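You operate a simulated robot arm through the tools that you are given. There is no shell and no other tool. Be economical: measure what you need, move in short steps, check, and stop when the job is done.

Carry out the task below with a simulated robot arm. There is one attempt and no reset: what you move stays moved.

TASK
Mix about 200 ml water and 2 ladles of milk in the saucepan.
Fine: water from the water jug; stir with the ladle; pot lid on the work table meanwhile, back on the milk pot after; jug and ladle go back; spill nothing.

The check looks at the end state, three seconds after you hand in, the way a careful person would. Anything else that was tipped, shoved, dropped, spilled or broken makes it a failure. Lids that push on must go on centred and level and be pressed home; caps that screw on are set level and turned clockwise until they are tight.

THE ROBOT
A 6-joint arm with a two-finger parallel gripper, fixed in place. Base frame: the origin is at the foot of the arm, x ahead of it, y to its left, z up; the work surface is at about z = 800. Units: mm, rad, N and s.
With the tool pointing down near the work surface it reaches from about 380 to 840 mm from the base axis. Its first joint turns from -2.007 to 2.007 rad. Payload 4.2 kg.
Tool frame: the origin (TCP) lies between the finger pads and is the grasp point; the fingertips stand 23 mm ahead of it; z points along the fingers, y is the line along which they close. The gripper opens to 94 mm. The fingers are 38 mm wide and 10 mm thick; the gripper's body (54 by 96 mm) begins 39 mm behind the TCP.
Orientation is that of the tool frame in the base frame, as a unit quaternion [x, y, z, w]. With the fingers straight down and closing along the base's y, the tool's x points along the base's -x, its y along +y and its z along -z.

THE INTERFACE
- The arm moves only by the tool step_arm. Its argument "commands" is a list of rows, each a list of 7 numbers: the shift along the tool's x, y, z in mm, then the turn, a rotation vector about the tool's x, y, z in rad, then the finger opening in mm, from 0 to 94. In form: [[x, y, z, wx, wy, wz, gripper], ...]. A call has 1 to 12 rows; each row is the pose to reach, as a shift and turn from the pose commanded when the call began, along the tool's axes at that moment. Each row takes 0.2 s and may step no farther than 50 mm and 0.15 rad from the row before; otherwise, or with a gripper value out of range, the whole call is refused. Where a pose cannot be reached the arm comes as near as it can. A force on the tool above 40 N (or 10 N above the force at the start of the call, whichever is more), or a blocked arm, ends the call early, and 0.2 s more pass. The fingers move at their own pace (about 108 mm/s each) and stop on an object; they squeeze with about 40 N. The grip force told is the motor's: it shows also when the fingers shut on nothing. Time passes only in rows, and 0.2 s behind the last, so rows that repeat a pose let the fingers close. It gives the time, the measured TCP pose, the force on the tool (base axes), the opening and the grip force at its end, in the units of the frame above (readings bear some noise).
- Cameras (640 x 400 px; columns grow to the right, rows downward): "scene" is fixed at [401.8, -501.1, 1586.6]; the picture's right is [0.83, -0.55, 0.00], its down [-0.43, -0.65, -0.62] and it looks along [0.34, 0.52, -0.78] (base axes); focal length 265 px, centre (320, 200). "wrist" rides on the gripper at [-39, 0, -44] in the tool frame; the picture's right is [0.00, -1.00, 0.00], its down [0.97, 0.00, -0.24] and it looks along [0.24, 0.00, 0.97] (tool axes); focal length 218 px, centre (320, 200). There is no depth. A picture from a camera that has moved, and an enlarged one, comes with that camera's place and axes in the base frame and with its lens.
- capture(camera): a new picture of that camera. The clock stands still meanwhile.
- raise_lower(by): slides the trunk up (or, below 0, down) by that many mm; the arm rides with it, the base frame stays. It gives what a move gives, with no picture.
- close_up(camera, box): a new picture of the part [left, top, right, bottom] of that camera's present view, enlarged. The clock stands still meanwhile.
- hand_in(): hands the job in; it is judged then, once.

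Go step by step. Nothing tells you positions but the pictures and the camera data: compare them with the known pose of the tool, close in by small moves and look again before you grip or let go. The budget is 120 turns and 68 pictures, counting those below and the enlarged ones. Unless the task says otherwise, let go and move clear before handing in, and close with one line.

The tools are called after ">>>" as a command line: name --pt "numbers of a row" for each row, then --argument value for the rest, lists and objects as JSON in quotes. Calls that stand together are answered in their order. step_arm: Moves the arm, as the interface text tells. Its arguments: {"type":"object","properties":{"commands":{"type":"array"}},"required":["commands"]} The other tools are called the same way: raise_lower (by) slides the trunk up or down; capture (camera) takes a picture; close_up (camera, box) takes an enlarged picture of a part of a camera's view; hand_in () hands the job in.

At the start:

```text
time: 0.0
ee_pos: [487.0, -43.8, 1255.0]
tool_rot: [0.0, 1.0, 0.0, 0.0]
ft_force: [0.6, -0.3, -0.3]
finger_gap: 93.8
gripper_force: 0.1
trunk travel left (down, up): [-825.0, 165.0]
```

scene: 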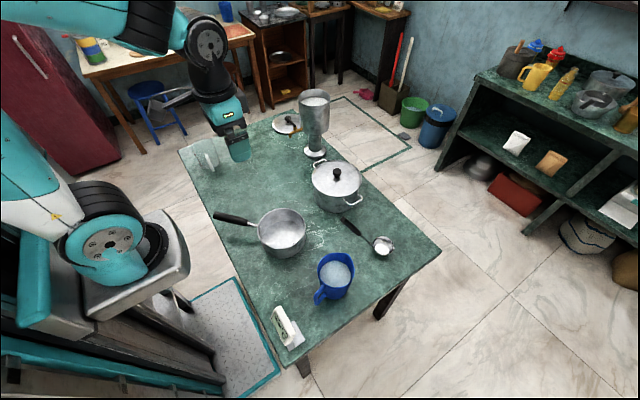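
wrist: 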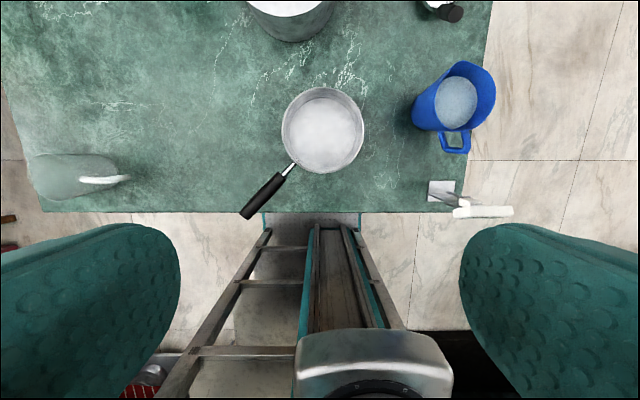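

I see a saucepan in the middle, the lidded milk pot behind it, the ladle to its right and a blue water jug at the front right. I'll take enlarged pictures first.

>>> close_up --camera "scene" --box '[200, 140, 440, 290]'

>>> close_up --camera "scene" --box '[260, 220, 420, 320]'

>>> close_up --camera "scene" --box '[180, 80, 340, 180]'

```text
2.67 times, centred on (320, 215) of scene
camera zoom: at [401.8, -501.1, 1586.6], right [0.83, -0.55, 0.0], down [-0.43, -0.65, -0.62], along [0.34, 0.52, -0.78], focal length 706 px, centre (320, 160)
```

zoom: 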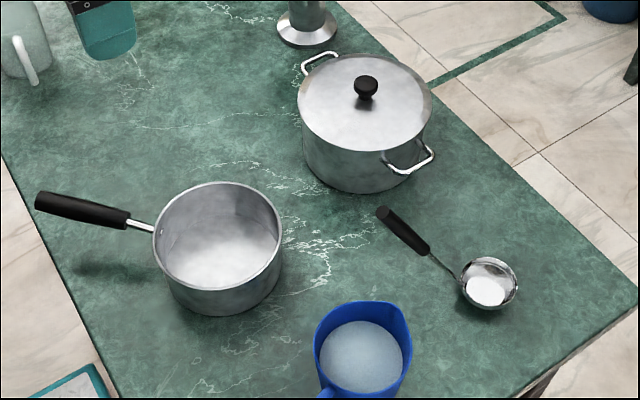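

```text
4.00 times, centred on (340, 270) of scene
camera zoom: at [401.8, -501.1, 1586.6], right [0.83, -0.55, 0.0], down [-0.43, -0.65, -0.62], along [0.34, 0.52, -0.78], focal length 1058 px, centre (240, -80)
```

zoom: 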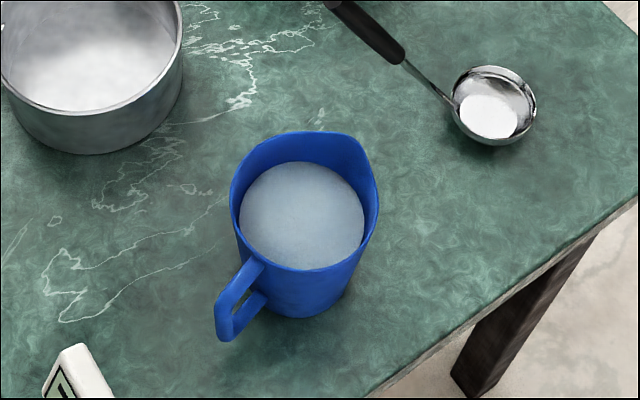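

```text
4.00 times, centred on (260, 130) of scene
camera zoom: at [401.8, -501.1, 1586.6], right [0.83, -0.55, 0.0], down [-0.43, -0.65, -0.62], along [0.34, 0.52, -0.78], focal length 1058 px, centre (560, 480)
```

zoom: 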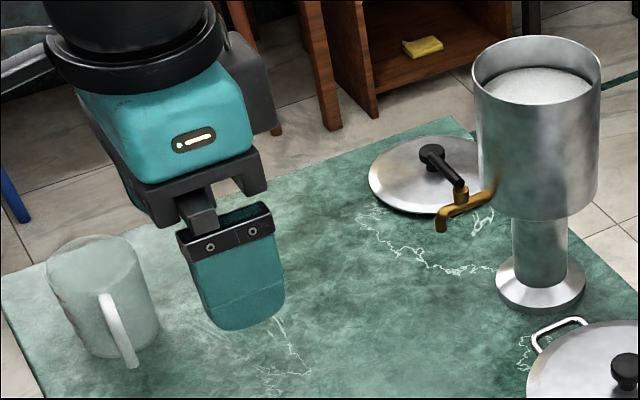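

The saucepan is near (555,-50), the blue jug near (598,-250) with its handle towards the robot, and the ladle bowl near (796,-266). I'll carry the wrist camera over the right side to see the ladle, jug and pot better.

>>> step_arm --pt "-40 -18 18 0 0 0 94" --pt "-80 -36 36 0 0 0 94" --pt "-120 -54 54 0 0 0 94" --pt "-160 -72 72 0 0 0 94" --pt "-200 -90 90 0 0 0 94" --pt "-230 -106 105 0 0 0 94"

>>> capture --camera "wrist"

```text
time: 1.4
ee_pos: [717.9, -150.1, 1151.2]
tool_rot: [-0.001, 1.0, -0.001, 0.0]
ft_force: [0.1, 0.3, -0.2]
finger_gap: 94.2
gripper_force: 0.0
trunk travel left (down, up): [-825.0, 165.0]
```

```text
62 pictures are left
camera wrist: at [755.6, -150.5, 1194.8], right [0.0, -1.0, 0.0], down [-0.97, 0.0, 0.24], along [-0.24, 0.0, -0.97], focal length 218 px, centre (320, 200)
```

wrist: 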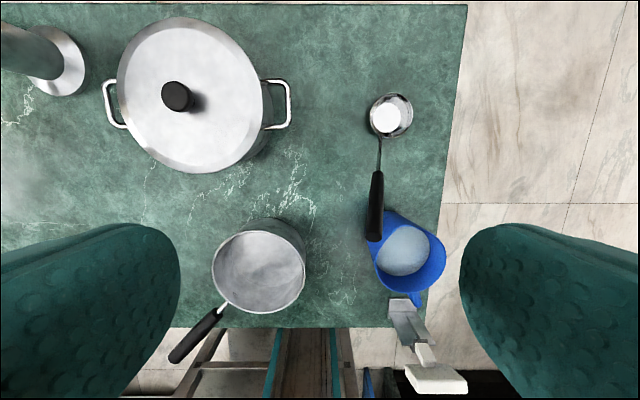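

The ladle stands on its bowl with the handle sloping up to about (670,-202,1005). The pot knob is near (815,22,914) and the pan rim near (551,-46,862). I want to be sure which jug holds the water, so I'll go and look at the clear jug on the left.

>>> step_arm --pt "28 41 0 0 0 0 94" --pt "56 82 0 0 0 0 94" --pt "84 123 0 0 0 0 94" --pt "112 164 0 0 0 0 94" --pt "140 205 0 0 0 0 94" --pt "168 246 0 0 0 0 94" --pt "196 287 0 0 0 0 94" --pt "224 328 0 0 0 0 94" --pt "252 369 0 0 0 0 94"

>>> capture --camera "wrist"

```text
time: 3.4
ee_pos: [464.9, 219.4, 1149.2]
tool_rot: [-0.001, 1.0, -0.001, 0.001]
ft_force: [0.3, 0.1, 0.1]
finger_gap: 94.0
gripper_force: 0.0
trunk travel left (down, up): [-825.0, 165.0]
```

```text
61 pictures are left
camera wrist: at [502.5, 219.6, 1192.5], right [0.0, -1.0, 0.0], down [-0.97, 0.0, 0.24], along [-0.24, 0.0, -0.97], focal length 218 px, centre (320, 200)
```

wrist: 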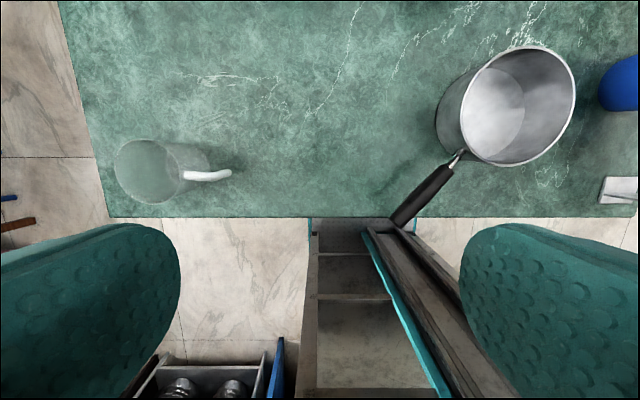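

The clear jug is empty, so the blue jug is the water jug, and the saucepan is empty too. Now I'll go above the blue jug to measure it and its handle.

>>> step_arm --pt "-9 -45 10 0 0 0 94" --pt "-18 -90 20 0 0 0 94" --pt "-27 -135 30 0 0 0 94" --pt "-36 -180 40 0 0 0 94" --pt "-45 -225 50 0 0 0 94" --pt "-54 -270 60 0 0 0 94" --pt "-63 -315 70 0 0 0 94" --pt "-72 -360 80 0 0 0 94" --pt "-81 -405 90 0 0 0 94" --pt "-90 -450 100 0 0 0 94" --pt "-96 -494 110 0 0 0 94"

>>> capture --camera "wrist"

```text
time: 5.8
ee_pos: [560.2, -273.4, 1041.5]
tool_rot: [-0.002, 1.0, -0.001, 0.001]
ft_force: [0.8, 0.0, 0.1]
finger_gap: 94.0
gripper_force: 0.1
trunk travel left (down, up): [-825.0, 165.0]
```

```text
60 pictures are left
camera wrist: at [598.2, -274.1, 1086.3], right [0.0, -1.0, 0.0], down [-0.97, 0.0, 0.24], along [-0.24, 0.0, -0.97], focal length 218 px, centre (320, 200)
```

wrist: 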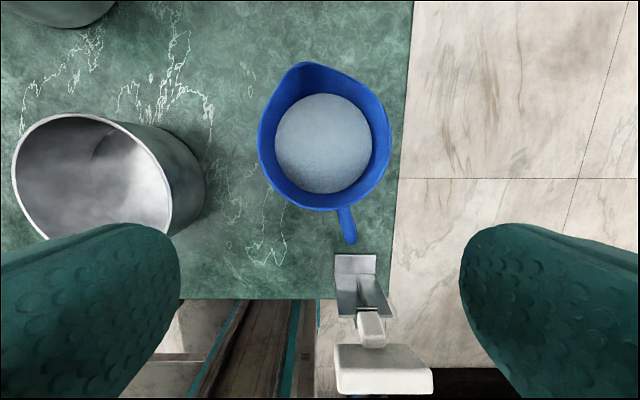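

The jug is centred near (600,-278), with its rim at about z 900. Its handle points back at a 15° angle and ends near (507,-304), and something tall stands near (423,-326). I'll grip the handle from straight above, so first I'll turn 15°, move over it and look.

>>> step_arm --pt "18 -13 35 0 0 -0.13 94" --pt "36 -25 70 0 0 -0.26 94"

>>> capture --camera "wrist"

>>> close_up --camera "scene" --box '[240, 220, 400, 340]'

```text
time: 6.4
ee_pos: [525.4, -300.7, 971.6]
tool_rot: [-0.131, 0.991, 0.0, 0.0]
ft_force: [-0.1, 0.6, 0.6]
finger_gap: 94.0
gripper_force: 0.1
trunk travel left (down, up): [-825.0, 165.0]
```

```text
59 pictures are left
camera wrist: at [562.2, -289.8, 1015.8], right [0.26, -0.97, 0.0], down [-0.94, -0.25, 0.24], along [-0.23, -0.06, -0.97], focal length 218 px, centre (320, 200)
```

wrist: 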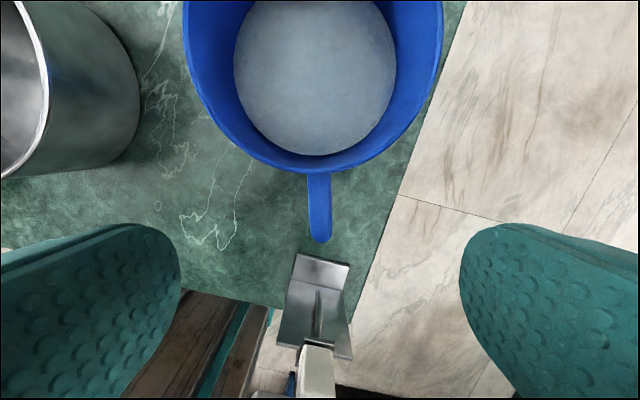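

```text
3.33 times, centred on (320, 280) of scene
camera zoom: at [401.8, -501.1, 1586.6], right [0.83, -0.55, 0.0], down [-0.43, -0.65, -0.62], along [0.34, 0.52, -0.78], focal length 882 px, centre (320, -67)
```

zoom: 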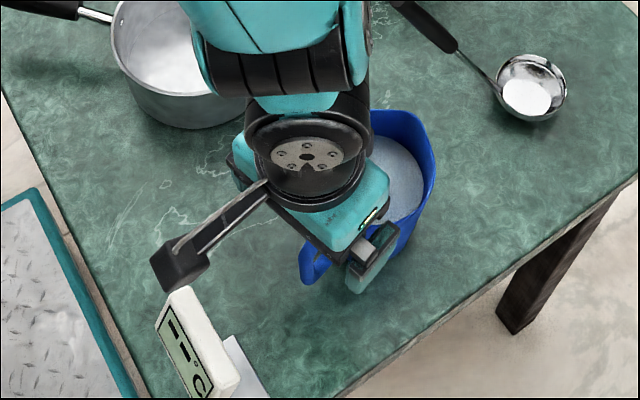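

The handle is lined up under the gripper. A bracket on the gripper hangs about 100 mm behind the fingers and could touch the thermometer, so I'll raise and turn the tool to measure that bracket.

>>> step_arm --pt "0 20 -40 0 0 -0.13 94" --pt "0 40 -80 0 0 -0.26 94" --pt "0 60 -100 0 0 -0.39 94" --pt "0 80 -100 0 0 -0.52 94" --pt "0 100 -100 0 0 -0.65 94" --pt "0 120 -100 0 0 -0.78 94" --pt "0 120 -100 0 0 -0.91 94" --pt "0 120 -100 0 0 -1.04 94" --pt "0 120 -100 0 0 -1.17 94" --pt "0 120 -100 0 0 -1.3 94"

>>> close_up --camera "scene" --box '[160, 140, 400, 340]'

```text
time: 8.6
ee_pos: [494.7, -184.6, 1070.9]
tool_rot: [-0.705, 0.709, -0.001, 0.0]
ft_force: [0.2, 0.5, 0.6]
finger_gap: 94.3
gripper_force: 0.2
trunk travel left (down, up): [-825.0, 165.0]
```

```text
2.00 times, centred on (280, 240) of scene
camera zoom: at [401.8, -501.1, 1586.6], right [0.83, -0.55, 0.0], down [-0.43, -0.65, -0.62], along [0.34, 0.52, -0.78], focal length 529 px, centre (400, 120)
```

zoom: 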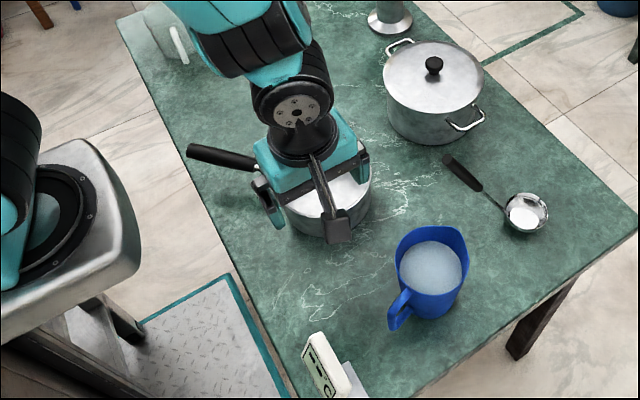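

The bracket's box sits about 98 mm behind the TCP and only 60–77 mm above it, so it would hit the thermometer. I'll turn the gripper half round so that the bracket hangs over the jug side instead.

>>> step_arm --pt "0 0 0 0 0 0.148 94" --pt "0 0 0 0 0 0.296 94" --pt "0 0 0 0 0 0.444 94" --pt "0 0 0 0 0 0.592 94" --pt "0 0 0 0 0 0.74 94" --pt "0 0 0 0 0 0.888 94" --pt "0 0 0 0 0 1.036 94" --pt "0 0 0 0 0 1.184 94" --pt "0 0 0 0 0 1.332 94" --pt "0 0 0 0 0 1.48 94" --pt "0 0 0 0 0 1.628 94" --pt "0 0 0 0 0 1.776 94"

>>> step_arm --pt "0 0 0 0 0 0.148 94" --pt "0 0 0 0 0 0.296 94" --pt "0 0 0 0 0 0.444 94" --pt "0 0 0 0 0 0.592 94" --pt "0 0 0 0 0 0.74 94" --pt "0 0 0 0 0 0.888 94" --pt "0 0 0 0 0 1.036 94" --pt "0 0 0 0 0 1.184 94" --pt "0 0 0 0 0 1.332 94" --pt "0 0 0 0 0 1.48 94" --pt "0 0 0 0 0 1.628 94" --pt "0 0 0 0 0 1.776 94"

>>> step_arm --pt "0 0 0 0 0 0.148 94" --pt "0 0 0 0 0 0.296 94" --pt "0 0 0 0 0 0.444 94" --pt "0 0 0 0 0 0.592 94" --pt "0 0 0 0 0 0.74 94" --pt "0 0 0 0 0 0.898 94"

```text
time: 11.2
ee_pos: [493.4, -184.5, 1070.1]
tool_rot: [0.108, 0.994, -0.001, 0.0]
ft_force: [0.6, 0.6, -0.4]
finger_gap: 94.0
gripper_force: 0.1
trunk travel left (down, up): [-825.0, 165.0]
```

```text
time: 13.8
ee_pos: [494.5, -184.5, 1070.4]
tool_rot: [0.84, 0.542, 0.0, 0.002]
ft_force: [-0.6, -0.2, 1.1]
finger_gap: 94.1
gripper_force: 0.1
trunk travel left (down, up): [-825.0, 165.0]
```

```text
refused: row 6 steps farther than a row can; nothing moved
```

Turning works. I'll finish the turn to the flipped heading and go back over the handle.

>>> step_arm --pt "-13 10 0 0 0 0.128 94" --pt "-26 20 0 0 0 0.256 94" --pt "-39 30 10 0 0 0.385 94" --pt "-52 40 30 0 0 0.513 94" --pt "-65 50 50 0 0 0.641 94" --pt "-80 62 70 0 0 0.77 94" --pt "-93 72 85 0 0 0.898 94"

>>> capture --camera "wrist"

>>> close_up --camera "scene" --box '[240, 220, 400, 340]'

```text
time: 15.4
ee_pos: [521.7, -299.9, 986.9]
tool_rot: [0.992, 0.125, -0.001, 0.001]
ft_force: [-0.2, 0.4, 0.5]
finger_gap: 94.1
gripper_force: 0.1
trunk travel left (down, up): [-825.0, 165.0]
```

```text
56 pictures are left
camera wrist: at [483.3, -308.3, 1029.7], right [-0.25, 0.97, 0.0], down [0.94, 0.24, 0.24], along [0.23, 0.06, -0.97], focal length 218 px, centre (320, 200)
```

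wrist: 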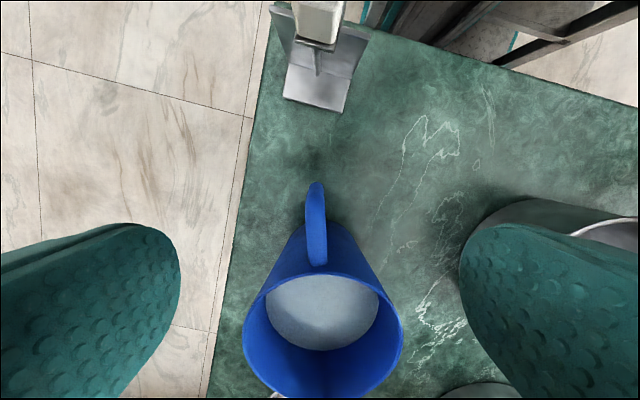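

```text
3.33 times, centred on (320, 280) of scene
camera zoom: at [401.8, -501.1, 1586.6], right [0.83, -0.55, 0.0], down [-0.43, -0.65, -0.62], along [0.34, 0.52, -0.78], focal length 882 px, centre (320, -67)
```

zoom: 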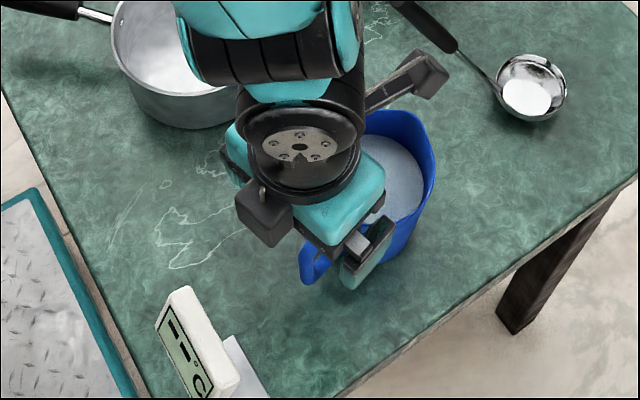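

The flipped gripper lines up with the handle, whose top outer corner is near (507,-305,884); the jug rim is near z 920. I'll go down around the handle with open fingers, part way, then check clearance.

>>> step_arm --pt "-2 1 25 0 0 0 94" --pt "-4 1.5 50 0 0 0 94" --pt "-4 1.5 72 0 0 0 94"

>>> capture --camera "wrist"

>>> close_up --camera "scene" --box '[250, 220, 410, 320]'

```text
time: 16.2
ee_pos: [517.2, -301.9, 912.9]
tool_rot: [0.992, 0.125, 0.0, 0.002]
ft_force: [-0.4, 0.3, -0.3]
finger_gap: 94.1
gripper_force: 0.1
trunk travel left (down, up): [-825.0, 165.0]
```

```text
54 pictures are left
camera wrist: at [479.6, -311.5, 957.1], right [-0.25, 0.97, 0.0], down [0.94, 0.24, 0.24], along [0.23, 0.06, -0.97], focal length 218 px, centre (320, 200)
```

wrist: 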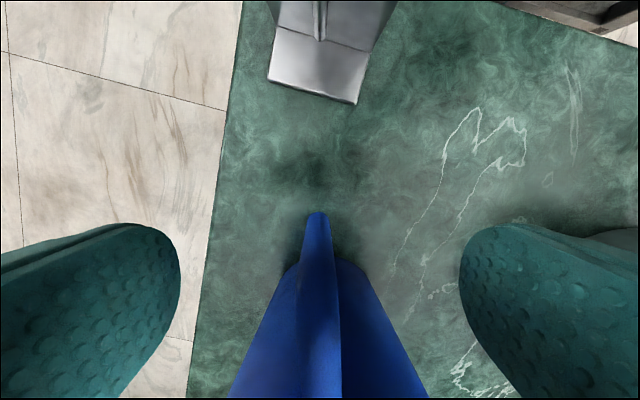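

```text
4.00 times, centred on (330, 270) of scene
camera zoom: at [401.8, -501.1, 1586.6], right [0.83, -0.55, 0.0], down [-0.43, -0.65, -0.62], along [0.34, 0.52, -0.78], focal length 1058 px, centre (280, -80)
```

zoom: 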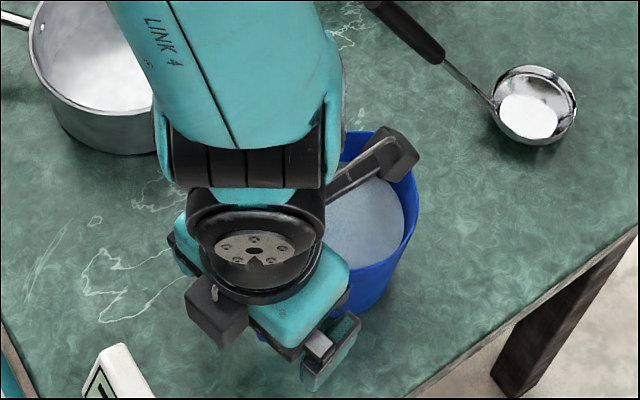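

The handle sits midway between the fingers and the bracket clears the rim. I'll go down to about z 875 and close.

>>> step_arm --pt "0 1 15 0 0 0 94" --pt "0 1 28 0 0 0 94" --pt "0 1 38 0 0 0 94" --pt "0 1 38 0 0 0 94"

>>> capture --camera "wrist"

```text
time: 17.2
ee_pos: [517.7, -303.2, 876.4]
tool_rot: [0.992, 0.125, 0.0, 0.001]
ft_force: [-5.8, -0.5, 15.8]
finger_gap: 93.9
gripper_force: 0.1
trunk travel left (down, up): [-825.0, 165.0]
```

```text
52 pictures are left
camera wrist: at [479.3, -312.4, 920.2], right [-0.25, 0.97, 0.0], down [0.94, 0.24, 0.24], along [0.23, 0.06, -0.97], focal length 218 px, centre (320, 200)
```

wrist: 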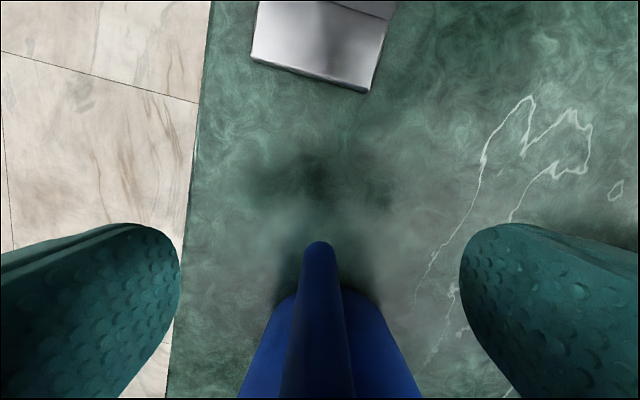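

There's a light contact of 16 N, so the gripper body is touching the jug rim. I'll back up 4 mm, then close.

>>> step_arm --pt "-1 0 -4 0 0 0 94" --pt "-1 0 -4 0 0 0 94"

>>> close_up --camera "scene" --box '[250, 220, 410, 320]'

```text
time: 17.8
ee_pos: [517.6, -302.5, 878.9]
tool_rot: [0.992, 0.126, -0.001, 0.001]
ft_force: [0.1, 0.9, 0.8]
finger_gap: 94.1
gripper_force: 0.1
trunk travel left (down, up): [-825.0, 165.0]
```

```text
4.00 times, centred on (330, 270) of scene
camera zoom: at [401.8, -501.1, 1586.6], right [0.83, -0.55, 0.0], down [-0.43, -0.65, -0.62], along [0.34, 0.52, -0.78], focal length 1058 px, centre (280, -80)
```

zoom: 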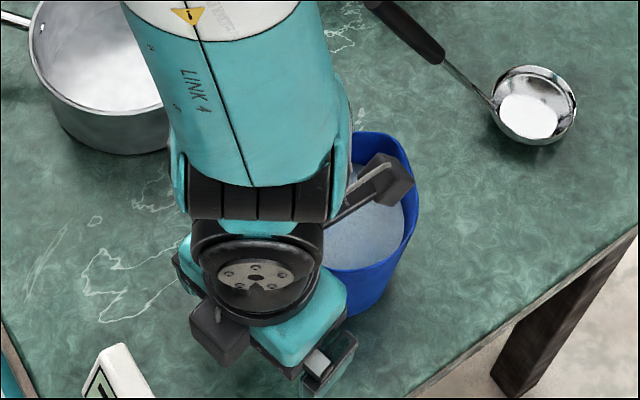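

The jug hasn't moved. I'll close on the handle.

>>> step_arm --pt "0 0 0 0 0 0 60" --pt "0 0 0 0 0 0 30" --pt "0 0 0 0 0 0 0" --pt "0 0 0 0 0 0 0" --pt "0 0 0 0 0 0 0"

>>> step_arm --pt "0 0 -5 0 0 0 0" --pt "0 0 -12 0 0 0 0" --pt "0 0 -20 0 0 0 0" --pt "0 0 -20 0 0 0 0"

>>> close_up --camera "scene" --box '[250, 220, 410, 320]'

```text
time: 19.0
ee_pos: [518.5, -302.3, 878.9]
tool_rot: [0.992, 0.126, 0.0, 0.001]
ft_force: [0.5, 1.7, -0.4]
finger_gap: 11.7
gripper_force: 40.3
trunk travel left (down, up): [-825.0, 165.0]
```

```text
time: 20.0
ee_pos: [517.8, -302.7, 900.4]
tool_rot: [0.992, 0.126, 0.0, 0.002]
ft_force: [-0.1, -1.1, -4.2]
finger_gap: 11.7
gripper_force: 39.9
trunk travel left (down, up): [-825.0, 165.0]
```

```text
4.00 times, centred on (330, 270) of scene
camera zoom: at [401.8, -501.1, 1586.6], right [0.83, -0.55, 0.0], down [-0.43, -0.65, -0.62], along [0.34, 0.52, -0.78], focal length 1058 px, centre (280, -80)
```

zoom: 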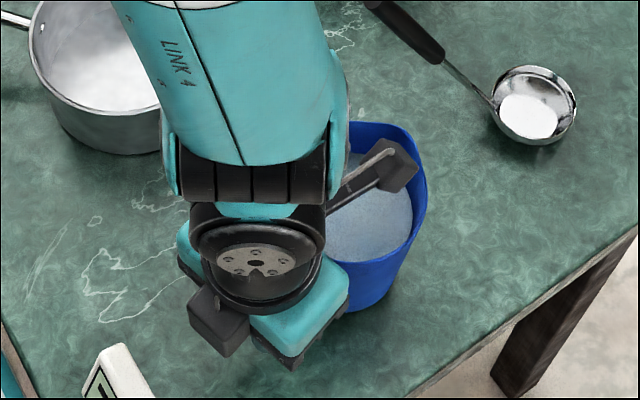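

The grip holds, with about 4 N so far. I'll lift further and watch for tilting.

>>> step_arm --pt "0 0 -10 0 0 0 0" --pt "0 0 -25 0 0 0 0" --pt "0 0 -40 0 0 0 0" --pt "0 0 -40 0 0 0 0" --pt "0 0 -40 0 0 0 0"

>>> close_up --camera "scene" --box '[250, 220, 410, 320]'

>>> capture --camera "wrist"

```text
time: 21.2
ee_pos: [517.5, -303.2, 939.9]
tool_rot: [0.992, 0.127, -0.001, 0.001]
ft_force: [-0.6, -0.8, -3.7]
finger_gap: 11.7
gripper_force: 40.1
trunk travel left (down, up): [-825.0, 165.0]
```

```text
4.00 times, centred on (330, 270) of scene
camera zoom: at [401.8, -501.1, 1586.6], right [0.83, -0.55, 0.0], down [-0.43, -0.65, -0.62], along [0.34, 0.52, -0.78], focal length 1058 px, centre (280, -80)
```

zoom: 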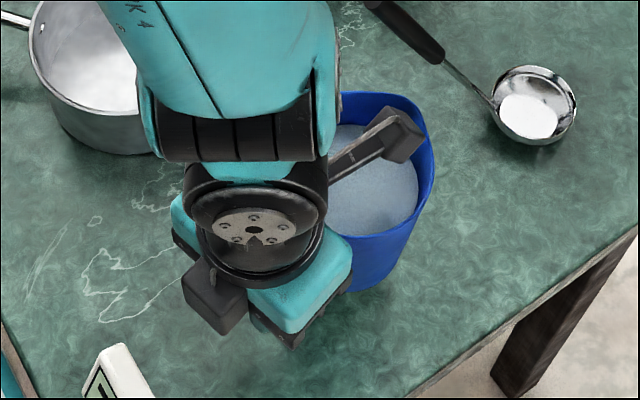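

```text
48 pictures are left
camera wrist: at [479.5, -312.2, 984.1], right [-0.25, 0.97, 0.0], down [0.94, 0.24, 0.24], along [0.23, 0.06, -0.97], focal length 218 px, centre (320, 200)
```

wrist: 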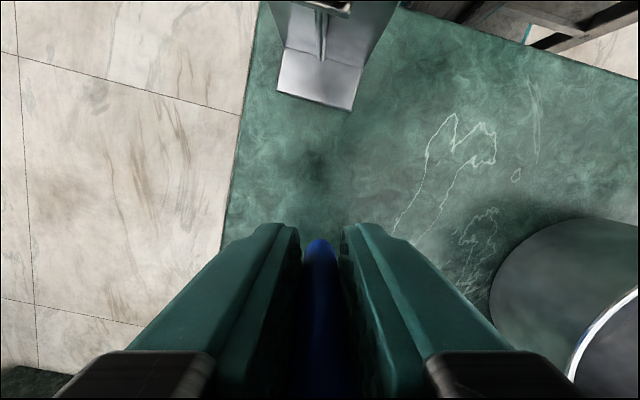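

The jug hangs level and has cleared the table, at about 4 N in all. I'll raise it and swing it round towards the saucepan, with the spout heading mostly +y.

>>> step_arm --pt "0 0 -20 0 0 0 0" --pt "0 0 -45 0 0 0 0" --pt "0 -10 -45 0 0 -0.105 0" --pt "1 -20 -45 0 0 -0.21 0" --pt "1 -30 -45 0 0 -0.32 0" --pt "2 -38 -45 0 0 -0.43 0" --pt "2 -46 -45 0 0 -0.54 0" --pt "3 -54 -45 0 0 -0.65 0" --pt "3 -61 -45 0 0 -0.76 0" --pt "3 -67 -45 0 0 -0.87 0" --pt "3.6 -72 -45 0 0 -0.97 0" --pt "3.6 -75 -45 0 0 -1.047 0"

>>> step_arm --pt "0 0 0 0 0 0 0" --pt "0 0 0 0 0 0 0"

>>> step_arm --pt "0 0 0 0 0 0 0"

>>> step_arm --pt "0 0 0 0 0 0 0"

>>> capture --camera "scene"

```text
time: 23.8
ee_pos: [502.9, -228.9, 984.4]
tool_rot: [0.795, 0.606, 0.0, 0.001]
ft_force: [0.1, -0.6, -4.8]
finger_gap: 11.7
gripper_force: 40.2
trunk travel left (down, up): [-825.0, 165.0]
```

```text
time: 24.4
ee_pos: [502.8, -228.6, 984.5]
tool_rot: [0.796, 0.605, -0.001, 0.001]
ft_force: [0.4, -0.4, -4.0]
finger_gap: 11.6
gripper_force: 39.3
trunk travel left (down, up): [-825.0, 165.0]
```

```text
time: 24.8
ee_pos: [502.6, -227.9, 984.6]
tool_rot: [0.796, 0.605, 0.0, 0.001]
ft_force: [0.5, 0.4, -4.8]
finger_gap: 11.6
gripper_force: 40.2
trunk travel left (down, up): [-825.0, 165.0]
```

```text
time: 25.2
ee_pos: [502.7, -229.3, 985.0]
tool_rot: [0.797, 0.604, -0.001, 0.001]
ft_force: [0.7, 0.0, -4.1]
finger_gap: 11.8
gripper_force: 40.3
trunk travel left (down, up): [-825.0, 165.0]
```

```text
47 pictures are left
```

scene: 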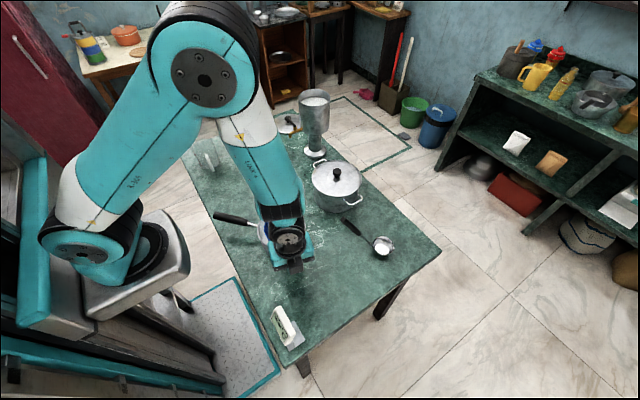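

The jug weighs about 4.4 N with the water. The arm hides the pan from the scene camera, so I'll check with the wrist view.

>>> capture --camera "wrist"

>>> close_up --camera "scene" --box '[210, 190, 370, 290]'

```text
46 pictures are left
camera wrist: at [491.2, -266.2, 1028.9], right [-0.96, 0.27, 0.0], down [0.26, 0.94, 0.24], along [0.07, 0.23, -0.97], focal length 218 px, centre (320, 200)
```

wrist: 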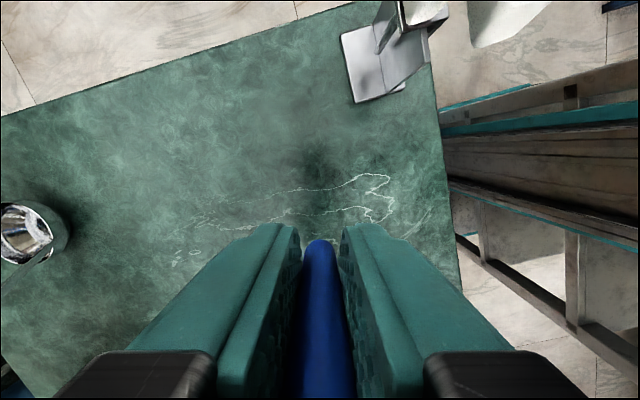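

```text
4.00 times, centred on (290, 240) of scene
camera zoom: at [401.8, -501.1, 1586.6], right [0.83, -0.55, 0.0], down [-0.43, -0.65, -0.62], along [0.34, 0.52, -0.78], focal length 1058 px, centre (440, 40)
```

zoom: 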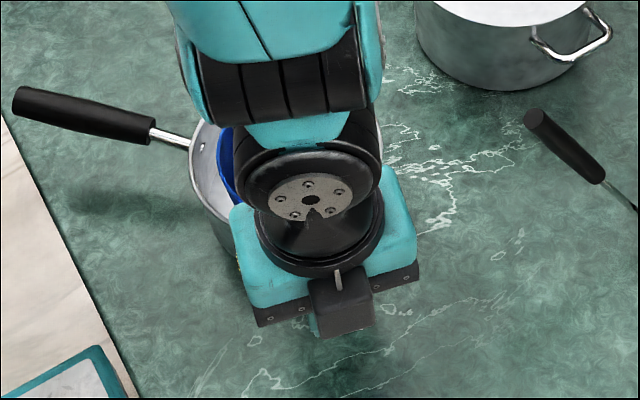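

From this side the arm blocks the view, so I'll pour from the far (+y) side of the pan, where the scene camera can see it. I'll swing the jug round there, level and high.

>>> step_arm --pt "0 0 -15 0 0 0 0" --pt "0 0 -30 0 0 0 0" --pt "17 2 -30 0 0 -0.14 0" --pt "35 4 -30 0 0 -0.28 0" --pt "54 6 -30 0 0 -0.42 0" --pt "73 8 -30 0 0 -0.56 0" --pt "92 10 -30 0 0 -0.7 0" --pt "111 12 -30 0 0 -0.84 0" --pt "130 14 -30 0 0 -0.98 0" --pt "150 16 -30 0 0 -1.12 0" --pt "169 18 -30 0 0 -1.28 0" --pt "187 21 -30 0 0 -1.44 0"

```text
refused: row 11 steps farther than a row can; nothing moved
```

>>> step_arm --pt "0 0 -20 0 0 0 0" --pt "17 2 -30 0 0 -0.13 0" --pt "34 4 -30 0 0 -0.26 0" --pt "51 6 -30 0 0 -0.39 0" --pt "68 8 -30 0 0 -0.52 0" --pt "85 10 -30 0 0 -0.65 0" --pt "102 12 -30 0 0 -0.78 0" --pt "119 14 -30 0 0 -0.91 0" --pt "136 16 -30 0 0 -1.04 0" --pt "153 18 -30 0 0 -1.17 0" --pt "170 20 -30 0 0 -1.3 0" --pt "187 21 -30 0 0 -1.43 0"

>>> step_arm --pt "0 15 0 0 0 -0.12 0" --pt "0 31 0 0 0 -0.24 0" --pt "0 47 0 0 0 -0.36 0" --pt "0 63 0 0 0 -0.48 0" --pt "1 79 0 0 0 -0.6 0" --pt "1 95 0 0 0 -0.72 0" --pt "1 111 0 0 0 -0.84 0" --pt "1 127 0 0 0 -0.96 0" --pt "2 143 0 0 0 -1.08 0" --pt "2 159 0 0 0 -1.2 0" --pt "2 174 0 0 0 -1.33 0" --pt "2 187 0 0 0 -1.45 0"

>>> capture --camera "scene"

```text
time: 27.8
ee_pos: [572.4, -54.9, 1013.9]
tool_rot: [0.204, 0.979, -0.001, 0.001]
ft_force: [0.5, -0.9, -4.7]
finger_gap: 12.0
gripper_force: 39.6
trunk travel left (down, up): [-825.0, 165.0]
```

```text
time: 30.4
ee_pos: [646.5, 118.0, 1015.3]
tool_rot: [-0.497, 0.868, -0.001, 0.0]
ft_force: [-0.1, 0.1, -4.8]
finger_gap: 11.9
gripper_force: 40.0
trunk travel left (down, up): [-825.0, 165.0]
```

```text
44 pictures are left
```

scene: 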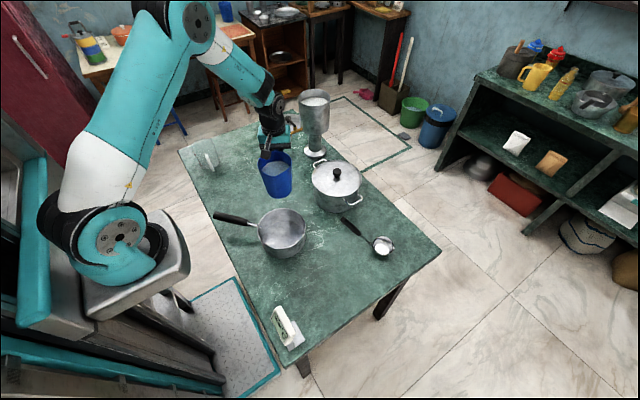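

Now the jug and pan are both clearly in view. I'll zoom in to locate the spout.

>>> close_up --camera "scene" --box '[210, 130, 370, 270]'

```text
2.86 times, centred on (290, 200) of scene
camera zoom: at [401.8, -501.1, 1586.6], right [0.83, -0.55, 0.0], down [-0.43, -0.65, -0.62], along [0.34, 0.52, -0.78], focal length 756 px, centre (406, 200)
```

zoom: 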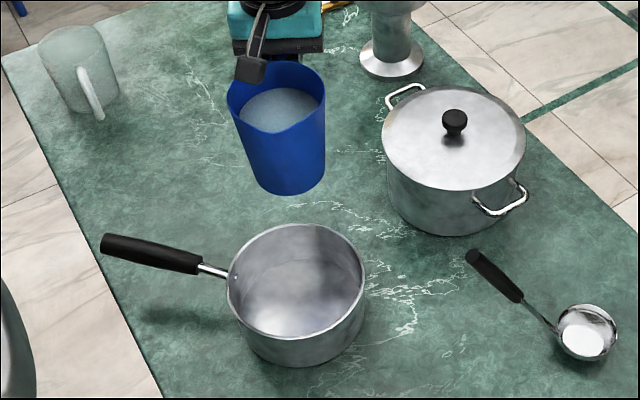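

The spout is where I expected, near (576,-3,1057), about 25 mm inside the pan's rim in plan. I'll tilt the jug 20° about its lip and lower the lip to about z 945.

>>> step_arm --pt "-3.5 0 -14.2 0 -0.1 0 0" --pt "-5.5 0 -28.7 0 -0.2 0 0" --pt "-6.1 0 -43.3 0 -0.3 0 0" --pt "-5.9 0 -50.5 0 -0.35 0 0" --pt "-5.9 0 -20 0 -0.35 0 0" --pt "-5.9 0 10 0 -0.35 0 0" --pt "-5.9 0 40 0 -0.35 0 0" --pt "-5.9 0 62 0 -0.35 0 0" --pt "-5.9 0 62 0 -0.35 0 0"

>>> close_up --camera "scene" --box '[210, 130, 370, 270]'

```text
time: 32.4
ee_pos: [648.4, 123.8, 952.0]
tool_rot: [-0.488, 0.855, 0.085, 0.152]
ft_force: [0.5, -0.3, -5.5]
finger_gap: 11.7
gripper_force: 40.2
trunk travel left (down, up): [-825.0, 165.0]
```

```text
2.86 times, centred on (290, 200) of scene
camera zoom: at [401.8, -501.1, 1586.6], right [0.83, -0.55, 0.0], down [-0.43, -0.65, -0.62], along [0.34, 0.52, -0.78], focal length 756 px, centre (406, 200)
```

zoom: 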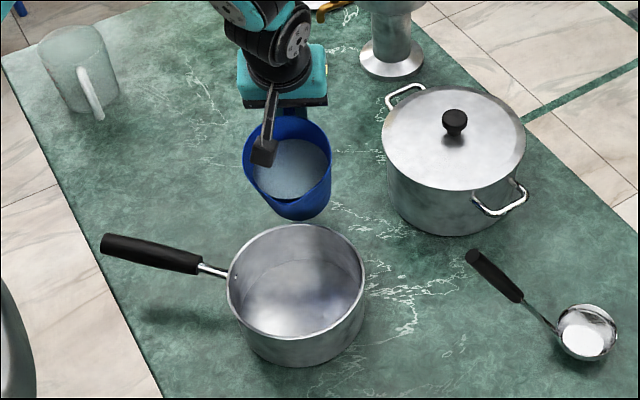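

The lip is over the inside of the pan and the water is close to the spout. I'll tilt further in small amounts and watch the weight.

>>> step_arm --pt "-1.9 0 -7.05 0 -0.05 0 0" --pt "-3.5 0 -14.2 0 -0.1 0 0" --pt "-3.5 0 -14.2 0 -0.1 0 0" --pt "-3.5 0 -14.2 0 -0.1 0 0" --pt "-3.5 0 -14.2 0 -0.1 0 0"

>>> close_up --camera "scene" --box '[210, 130, 370, 270]'

```text
time: 33.6
ee_pos: [647.8, 122.3, 967.8]
tool_rot: [-0.483, 0.847, 0.109, 0.194]
ft_force: [0.5, 0.9, -5.2]
finger_gap: 11.6
gripper_force: 40.1
trunk travel left (down, up): [-825.0, 165.0]
```

```text
2.86 times, centred on (290, 200) of scene
camera zoom: at [401.8, -501.1, 1586.6], right [0.83, -0.55, 0.0], down [-0.43, -0.65, -0.62], along [0.34, 0.52, -0.78], focal length 756 px, centre (406, 200)
```

zoom: 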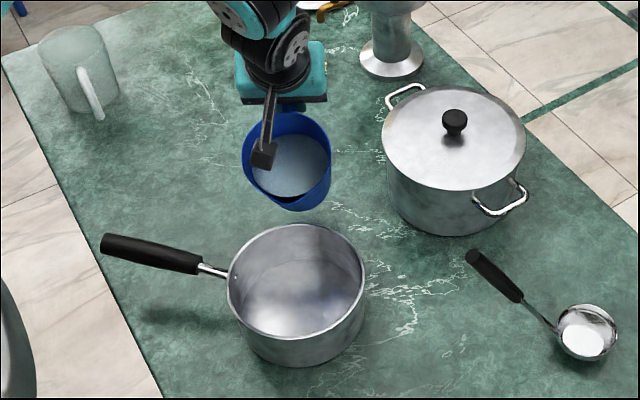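

No flow yet at 26°. I'll keep tilting.

>>> step_arm --pt "-1.9 0 -7.05 0 -0.05 0 0" --pt "-3.5 0 -14.2 0 -0.1 0 0" --pt "-3.5 0 -14.2 0 -0.1 0 0" --pt "-3.5 0 -14.2 0 -0.1 0 0" --pt "-3.5 0 -14.2 0 -0.1 0 0"

>>> close_up --camera "scene" --box '[210, 130, 370, 270]'

>>> step_arm --pt "0 0 0 0 0 0 0"

>>> step_arm --pt "0 0 0 0 0 0 0"

```text
time: 34.8
ee_pos: [646.5, 118.9, 980.1]
tool_rot: [-0.478, 0.836, 0.134, 0.235]
ft_force: [-0.2, 0.5, -4.4]
finger_gap: 12.0
gripper_force: 39.8
trunk travel left (down, up): [-825.0, 165.0]
```

```text
2.86 times, centred on (290, 200) of scene
camera zoom: at [401.8, -501.1, 1586.6], right [0.83, -0.55, 0.0], down [-0.43, -0.65, -0.62], along [0.34, 0.52, -0.78], focal length 756 px, centre (406, 200)
```

zoom: 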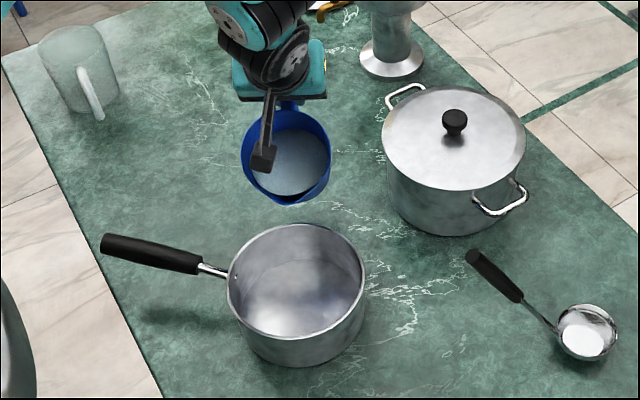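

```text
time: 35.2
ee_pos: [646.9, 119.8, 981.4]
tool_rot: [-0.478, 0.836, 0.133, 0.235]
ft_force: [0.7, 0.2, -3.8]
finger_gap: 11.6
gripper_force: 40.0
trunk travel left (down, up): [-825.0, 165.0]
```

```text
time: 35.6
ee_pos: [646.7, 119.2, 982.1]
tool_rot: [-0.477, 0.836, 0.133, 0.236]
ft_force: [-0.2, -0.2, -4.4]
finger_gap: 11.9
gripper_force: 40.4
trunk travel left (down, up): [-825.0, 165.0]
```

There's little or no flow so far. I'll tilt another 0.08 rad.

>>> step_arm --pt "-1.9 0 -7.05 0 -0.05 0 0" --pt "-2.9 0 -11.3 0 -0.08 0 0" --pt "-2.9 0 -11.3 0 -0.08 0 0"

>>> close_up --camera "scene" --box '[240, 160, 340, 260]'

>>> step_arm --pt "0 0 0 0 0 0 0"

>>> step_arm --pt "0 0 0 0 0 0 0"

```text
time: 36.4
ee_pos: [645.8, 117.0, 992.9]
tool_rot: [-0.471, 0.826, 0.152, 0.269]
ft_force: [0.4, 0.2, -5.5]
finger_gap: 11.8
gripper_force: 40.1
trunk travel left (down, up): [-825.0, 165.0]
```

```text
4.00 times, centred on (290, 210) of scene
camera zoom: at [401.8, -501.1, 1586.6], right [0.83, -0.55, 0.0], down [-0.43, -0.65, -0.62], along [0.34, 0.52, -0.78], focal length 1058 px, centre (440, 160)
```

zoom: 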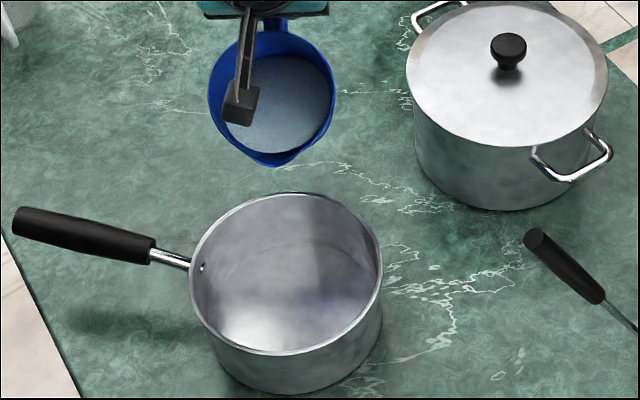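

```text
time: 36.8
ee_pos: [645.2, 115.5, 993.8]
tool_rot: [-0.471, 0.826, 0.153, 0.27]
ft_force: [0.0, 0.5, -4.2]
finger_gap: 11.7
gripper_force: 39.8
trunk travel left (down, up): [-825.0, 165.0]
```

```text
time: 37.2
ee_pos: [646.0, 115.4, 993.2]
tool_rot: [-0.471, 0.826, 0.152, 0.269]
ft_force: [0.8, -0.3, -5.3]
finger_gap: 11.7
gripper_force: 39.8
trunk travel left (down, up): [-825.0, 165.0]
```

Water is nearly at the spout now, at 36°. I'll tilt another 0.05.

>>> step_arm --pt "-1 0 -3.5 0 -0.025 0 0" --pt "-1.9 0 -7.05 0 -0.05 0 0" --pt "-1.9 0 -7.05 0 -0.05 0 0" --pt "-1.9 0 -7.05 0 -0.05 0 0" --pt "-1.9 0 -7.05 0 -0.05 0 0"

>>> close_up --camera "scene" --box '[240, 160, 340, 260]'

>>> step_arm --pt "0 0 0 0 0 0 0"

>>> step_arm --pt "0 0 0 0 0 0 0"

```text
time: 38.4
ee_pos: [643.0, 114.3, 999.2]
tool_rot: [-0.468, 0.818, 0.165, 0.29]
ft_force: [0.1, -0.2, -4.8]
finger_gap: 11.8
gripper_force: 39.3
trunk travel left (down, up): [-825.0, 165.0]
```

```text
4.00 times, centred on (290, 210) of scene
camera zoom: at [401.8, -501.1, 1586.6], right [0.83, -0.55, 0.0], down [-0.43, -0.65, -0.62], along [0.34, 0.52, -0.78], focal length 1058 px, centre (440, 160)
```

zoom: 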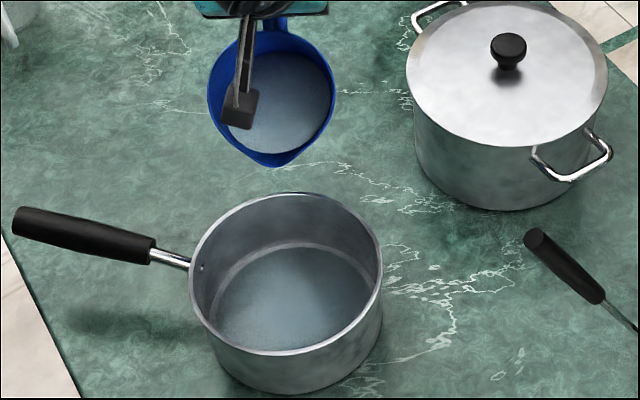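

```text
time: 38.8
ee_pos: [644.1, 113.6, 1000.1]
tool_rot: [-0.468, 0.818, 0.165, 0.291]
ft_force: [-0.4, 0.4, -4.3]
finger_gap: 11.7
gripper_force: 40.6
trunk travel left (down, up): [-825.0, 165.0]
```

```text
time: 39.2
ee_pos: [644.1, 112.8, 999.6]
tool_rot: [-0.468, 0.818, 0.165, 0.291]
ft_force: [0.1, -0.8, -3.9]
finger_gap: 11.9
gripper_force: 40.0
trunk travel left (down, up): [-825.0, 165.0]
```

Water is running cleanly into the pan. By the jug's geometry I expect to need a tilt of about 52–54° for 200 ml, so I'll go on gradually.

>>> step_arm --pt "-1 0 -3.5 0 -0.025 0 0" --pt "-1.9 0 -7.05 0 -0.05 0 0" --pt "-2.7 0 -10.6 0 -0.075 0 0" --pt "-3.5 0 -14.2 0 -0.1 0 0" --pt "-4.1 0 -17.8 0 -0.125 0 0" --pt "-4.7 0 -21.4 0 -0.15 0 0" --pt "-4.7 0 -21.4 0 -0.15 0 0" --pt "-4.7 0 -21.4 0 -0.15 0 0" --pt "-4.7 0 -21.4 0 -0.15 0 0" --pt "-4.7 0 -21.4 0 -0.15 0 0"

>>> close_up --camera "scene" --box '[240, 160, 340, 260]'

>>> step_arm --pt "0 0 0 0 0 0 0"

>>> step_arm --pt "0 0 0 0 0 0 0"

>>> step_arm --pt "0 0 0 0 0 0 0"

```text
time: 41.4
ee_pos: [639.0, 105.5, 1018.1]
tool_rot: [-0.454, 0.795, 0.199, 0.35]
ft_force: [-0.6, 0.5, -4.1]
finger_gap: 12.1
gripper_force: 40.3
trunk travel left (down, up): [-825.0, 165.0]
```

```text
4.00 times, centred on (290, 210) of scene
camera zoom: at [401.8, -501.1, 1586.6], right [0.83, -0.55, 0.0], down [-0.43, -0.65, -0.62], along [0.34, 0.52, -0.78], focal length 1058 px, centre (440, 160)
```

zoom: 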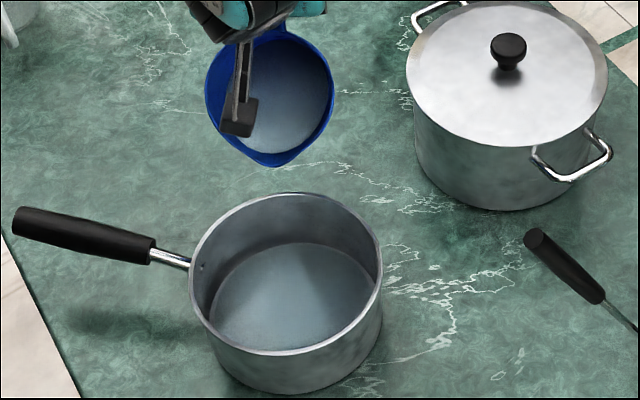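

```text
time: 41.8
ee_pos: [638.9, 106.7, 1017.6]
tool_rot: [-0.454, 0.795, 0.199, 0.35]
ft_force: [0.1, 0.6, -4.2]
finger_gap: 11.5
gripper_force: 40.0
trunk travel left (down, up): [-825.0, 165.0]
```

```text
time: 42.2
ee_pos: [638.2, 106.7, 1018.7]
tool_rot: [-0.454, 0.795, 0.2, 0.35]
ft_force: [0.0, -0.1, -4.4]
finger_gap: 12.0
gripper_force: 40.1
trunk travel left (down, up): [-825.0, 165.0]
```

```text
time: 42.6
ee_pos: [638.7, 105.4, 1018.3]
tool_rot: [-0.454, 0.795, 0.199, 0.35]
ft_force: [0.1, 0.1, -4.2]
finger_gap: 11.9
gripper_force: 40.0
trunk travel left (down, up): [-825.0, 165.0]
```

The tilt is 47.5°. My estimates disagree, but about 80–100 ml has probably been poured. I'll go on to about 54° and then weigh again.

>>> step_arm --pt "-1 0 -3.5 0 -0.025 0 0" --pt "-1.9 0 -7.05 0 -0.05 0 0" --pt "-2.7 0 -10.6 0 -0.075 0 0" --pt "-3.5 0 -14.2 0 -0.1 0 0" --pt "-3.5 0 -14.2 0 -0.1 0 0" --pt "-3.5 0 -14.2 0 -0.1 0 0" --pt "-3.5 0 -14.2 0 -0.1 0 0" --pt "-3.5 0 -14.2 0 -0.1 0 0"

>>> close_up --camera "scene" --box '[240, 160, 340, 260]'

>>> step_arm --pt "0 0 0 0 0 0 0"

>>> step_arm --pt "0 0 0 0 0 0 0"

>>> step_arm --pt "0 0 0 0 0 0 0"

>>> step_arm --pt "0 0 0 0 0 0 0"

>>> step_arm --pt "0 0 0 0 0 0 0"

```text
time: 44.4
ee_pos: [634.4, 98.5, 1030.6]
tool_rot: [-0.444, 0.776, 0.221, 0.389]
ft_force: [0.1, -0.3, -3.4]
finger_gap: 11.5
gripper_force: 40.0
trunk travel left (down, up): [-825.0, 165.0]
```

```text
4.00 times, centred on (290, 210) of scene
camera zoom: at [401.8, -501.1, 1586.6], right [0.83, -0.55, 0.0], down [-0.43, -0.65, -0.62], along [0.34, 0.52, -0.78], focal length 1058 px, centre (440, 160)
```

zoom: 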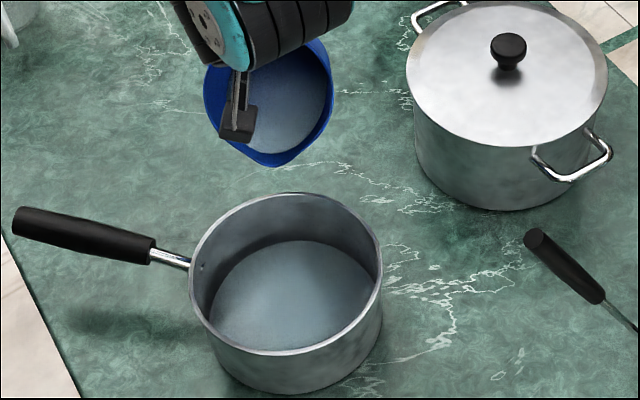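

```text
time: 44.8
ee_pos: [633.2, 98.6, 1029.6]
tool_rot: [-0.443, 0.777, 0.221, 0.389]
ft_force: [-1.0, -0.1, -3.0]
finger_gap: 11.7
gripper_force: 40.8
trunk travel left (down, up): [-825.0, 165.0]
```

```text
time: 45.2
ee_pos: [634.0, 98.8, 1030.5]
tool_rot: [-0.443, 0.776, 0.221, 0.39]
ft_force: [-0.8, -0.2, -2.8]
finger_gap: 11.7
gripper_force: 39.8
trunk travel left (down, up): [-825.0, 165.0]
```

```text
time: 45.6
ee_pos: [635.5, 98.2, 1030.7]
tool_rot: [-0.444, 0.776, 0.222, 0.389]
ft_force: [0.2, -0.5, -3.8]
finger_gap: 11.7
gripper_force: 40.1
trunk travel left (down, up): [-825.0, 165.0]
```

```text
time: 46.0
ee_pos: [634.0, 98.0, 1031.9]
tool_rot: [-0.444, 0.776, 0.222, 0.389]
ft_force: [-0.5, -0.3, -3.9]
finger_gap: 11.6
gripper_force: 40.4
trunk travel left (down, up): [-825.0, 165.0]
```

```text
time: 46.4
ee_pos: [634.2, 99.5, 1031.1]
tool_rot: [-0.444, 0.776, 0.221, 0.389]
ft_force: [-0.2, 0.7, -3.8]
finger_gap: 11.8
gripper_force: 40.3
trunk travel left (down, up): [-825.0, 165.0]
```

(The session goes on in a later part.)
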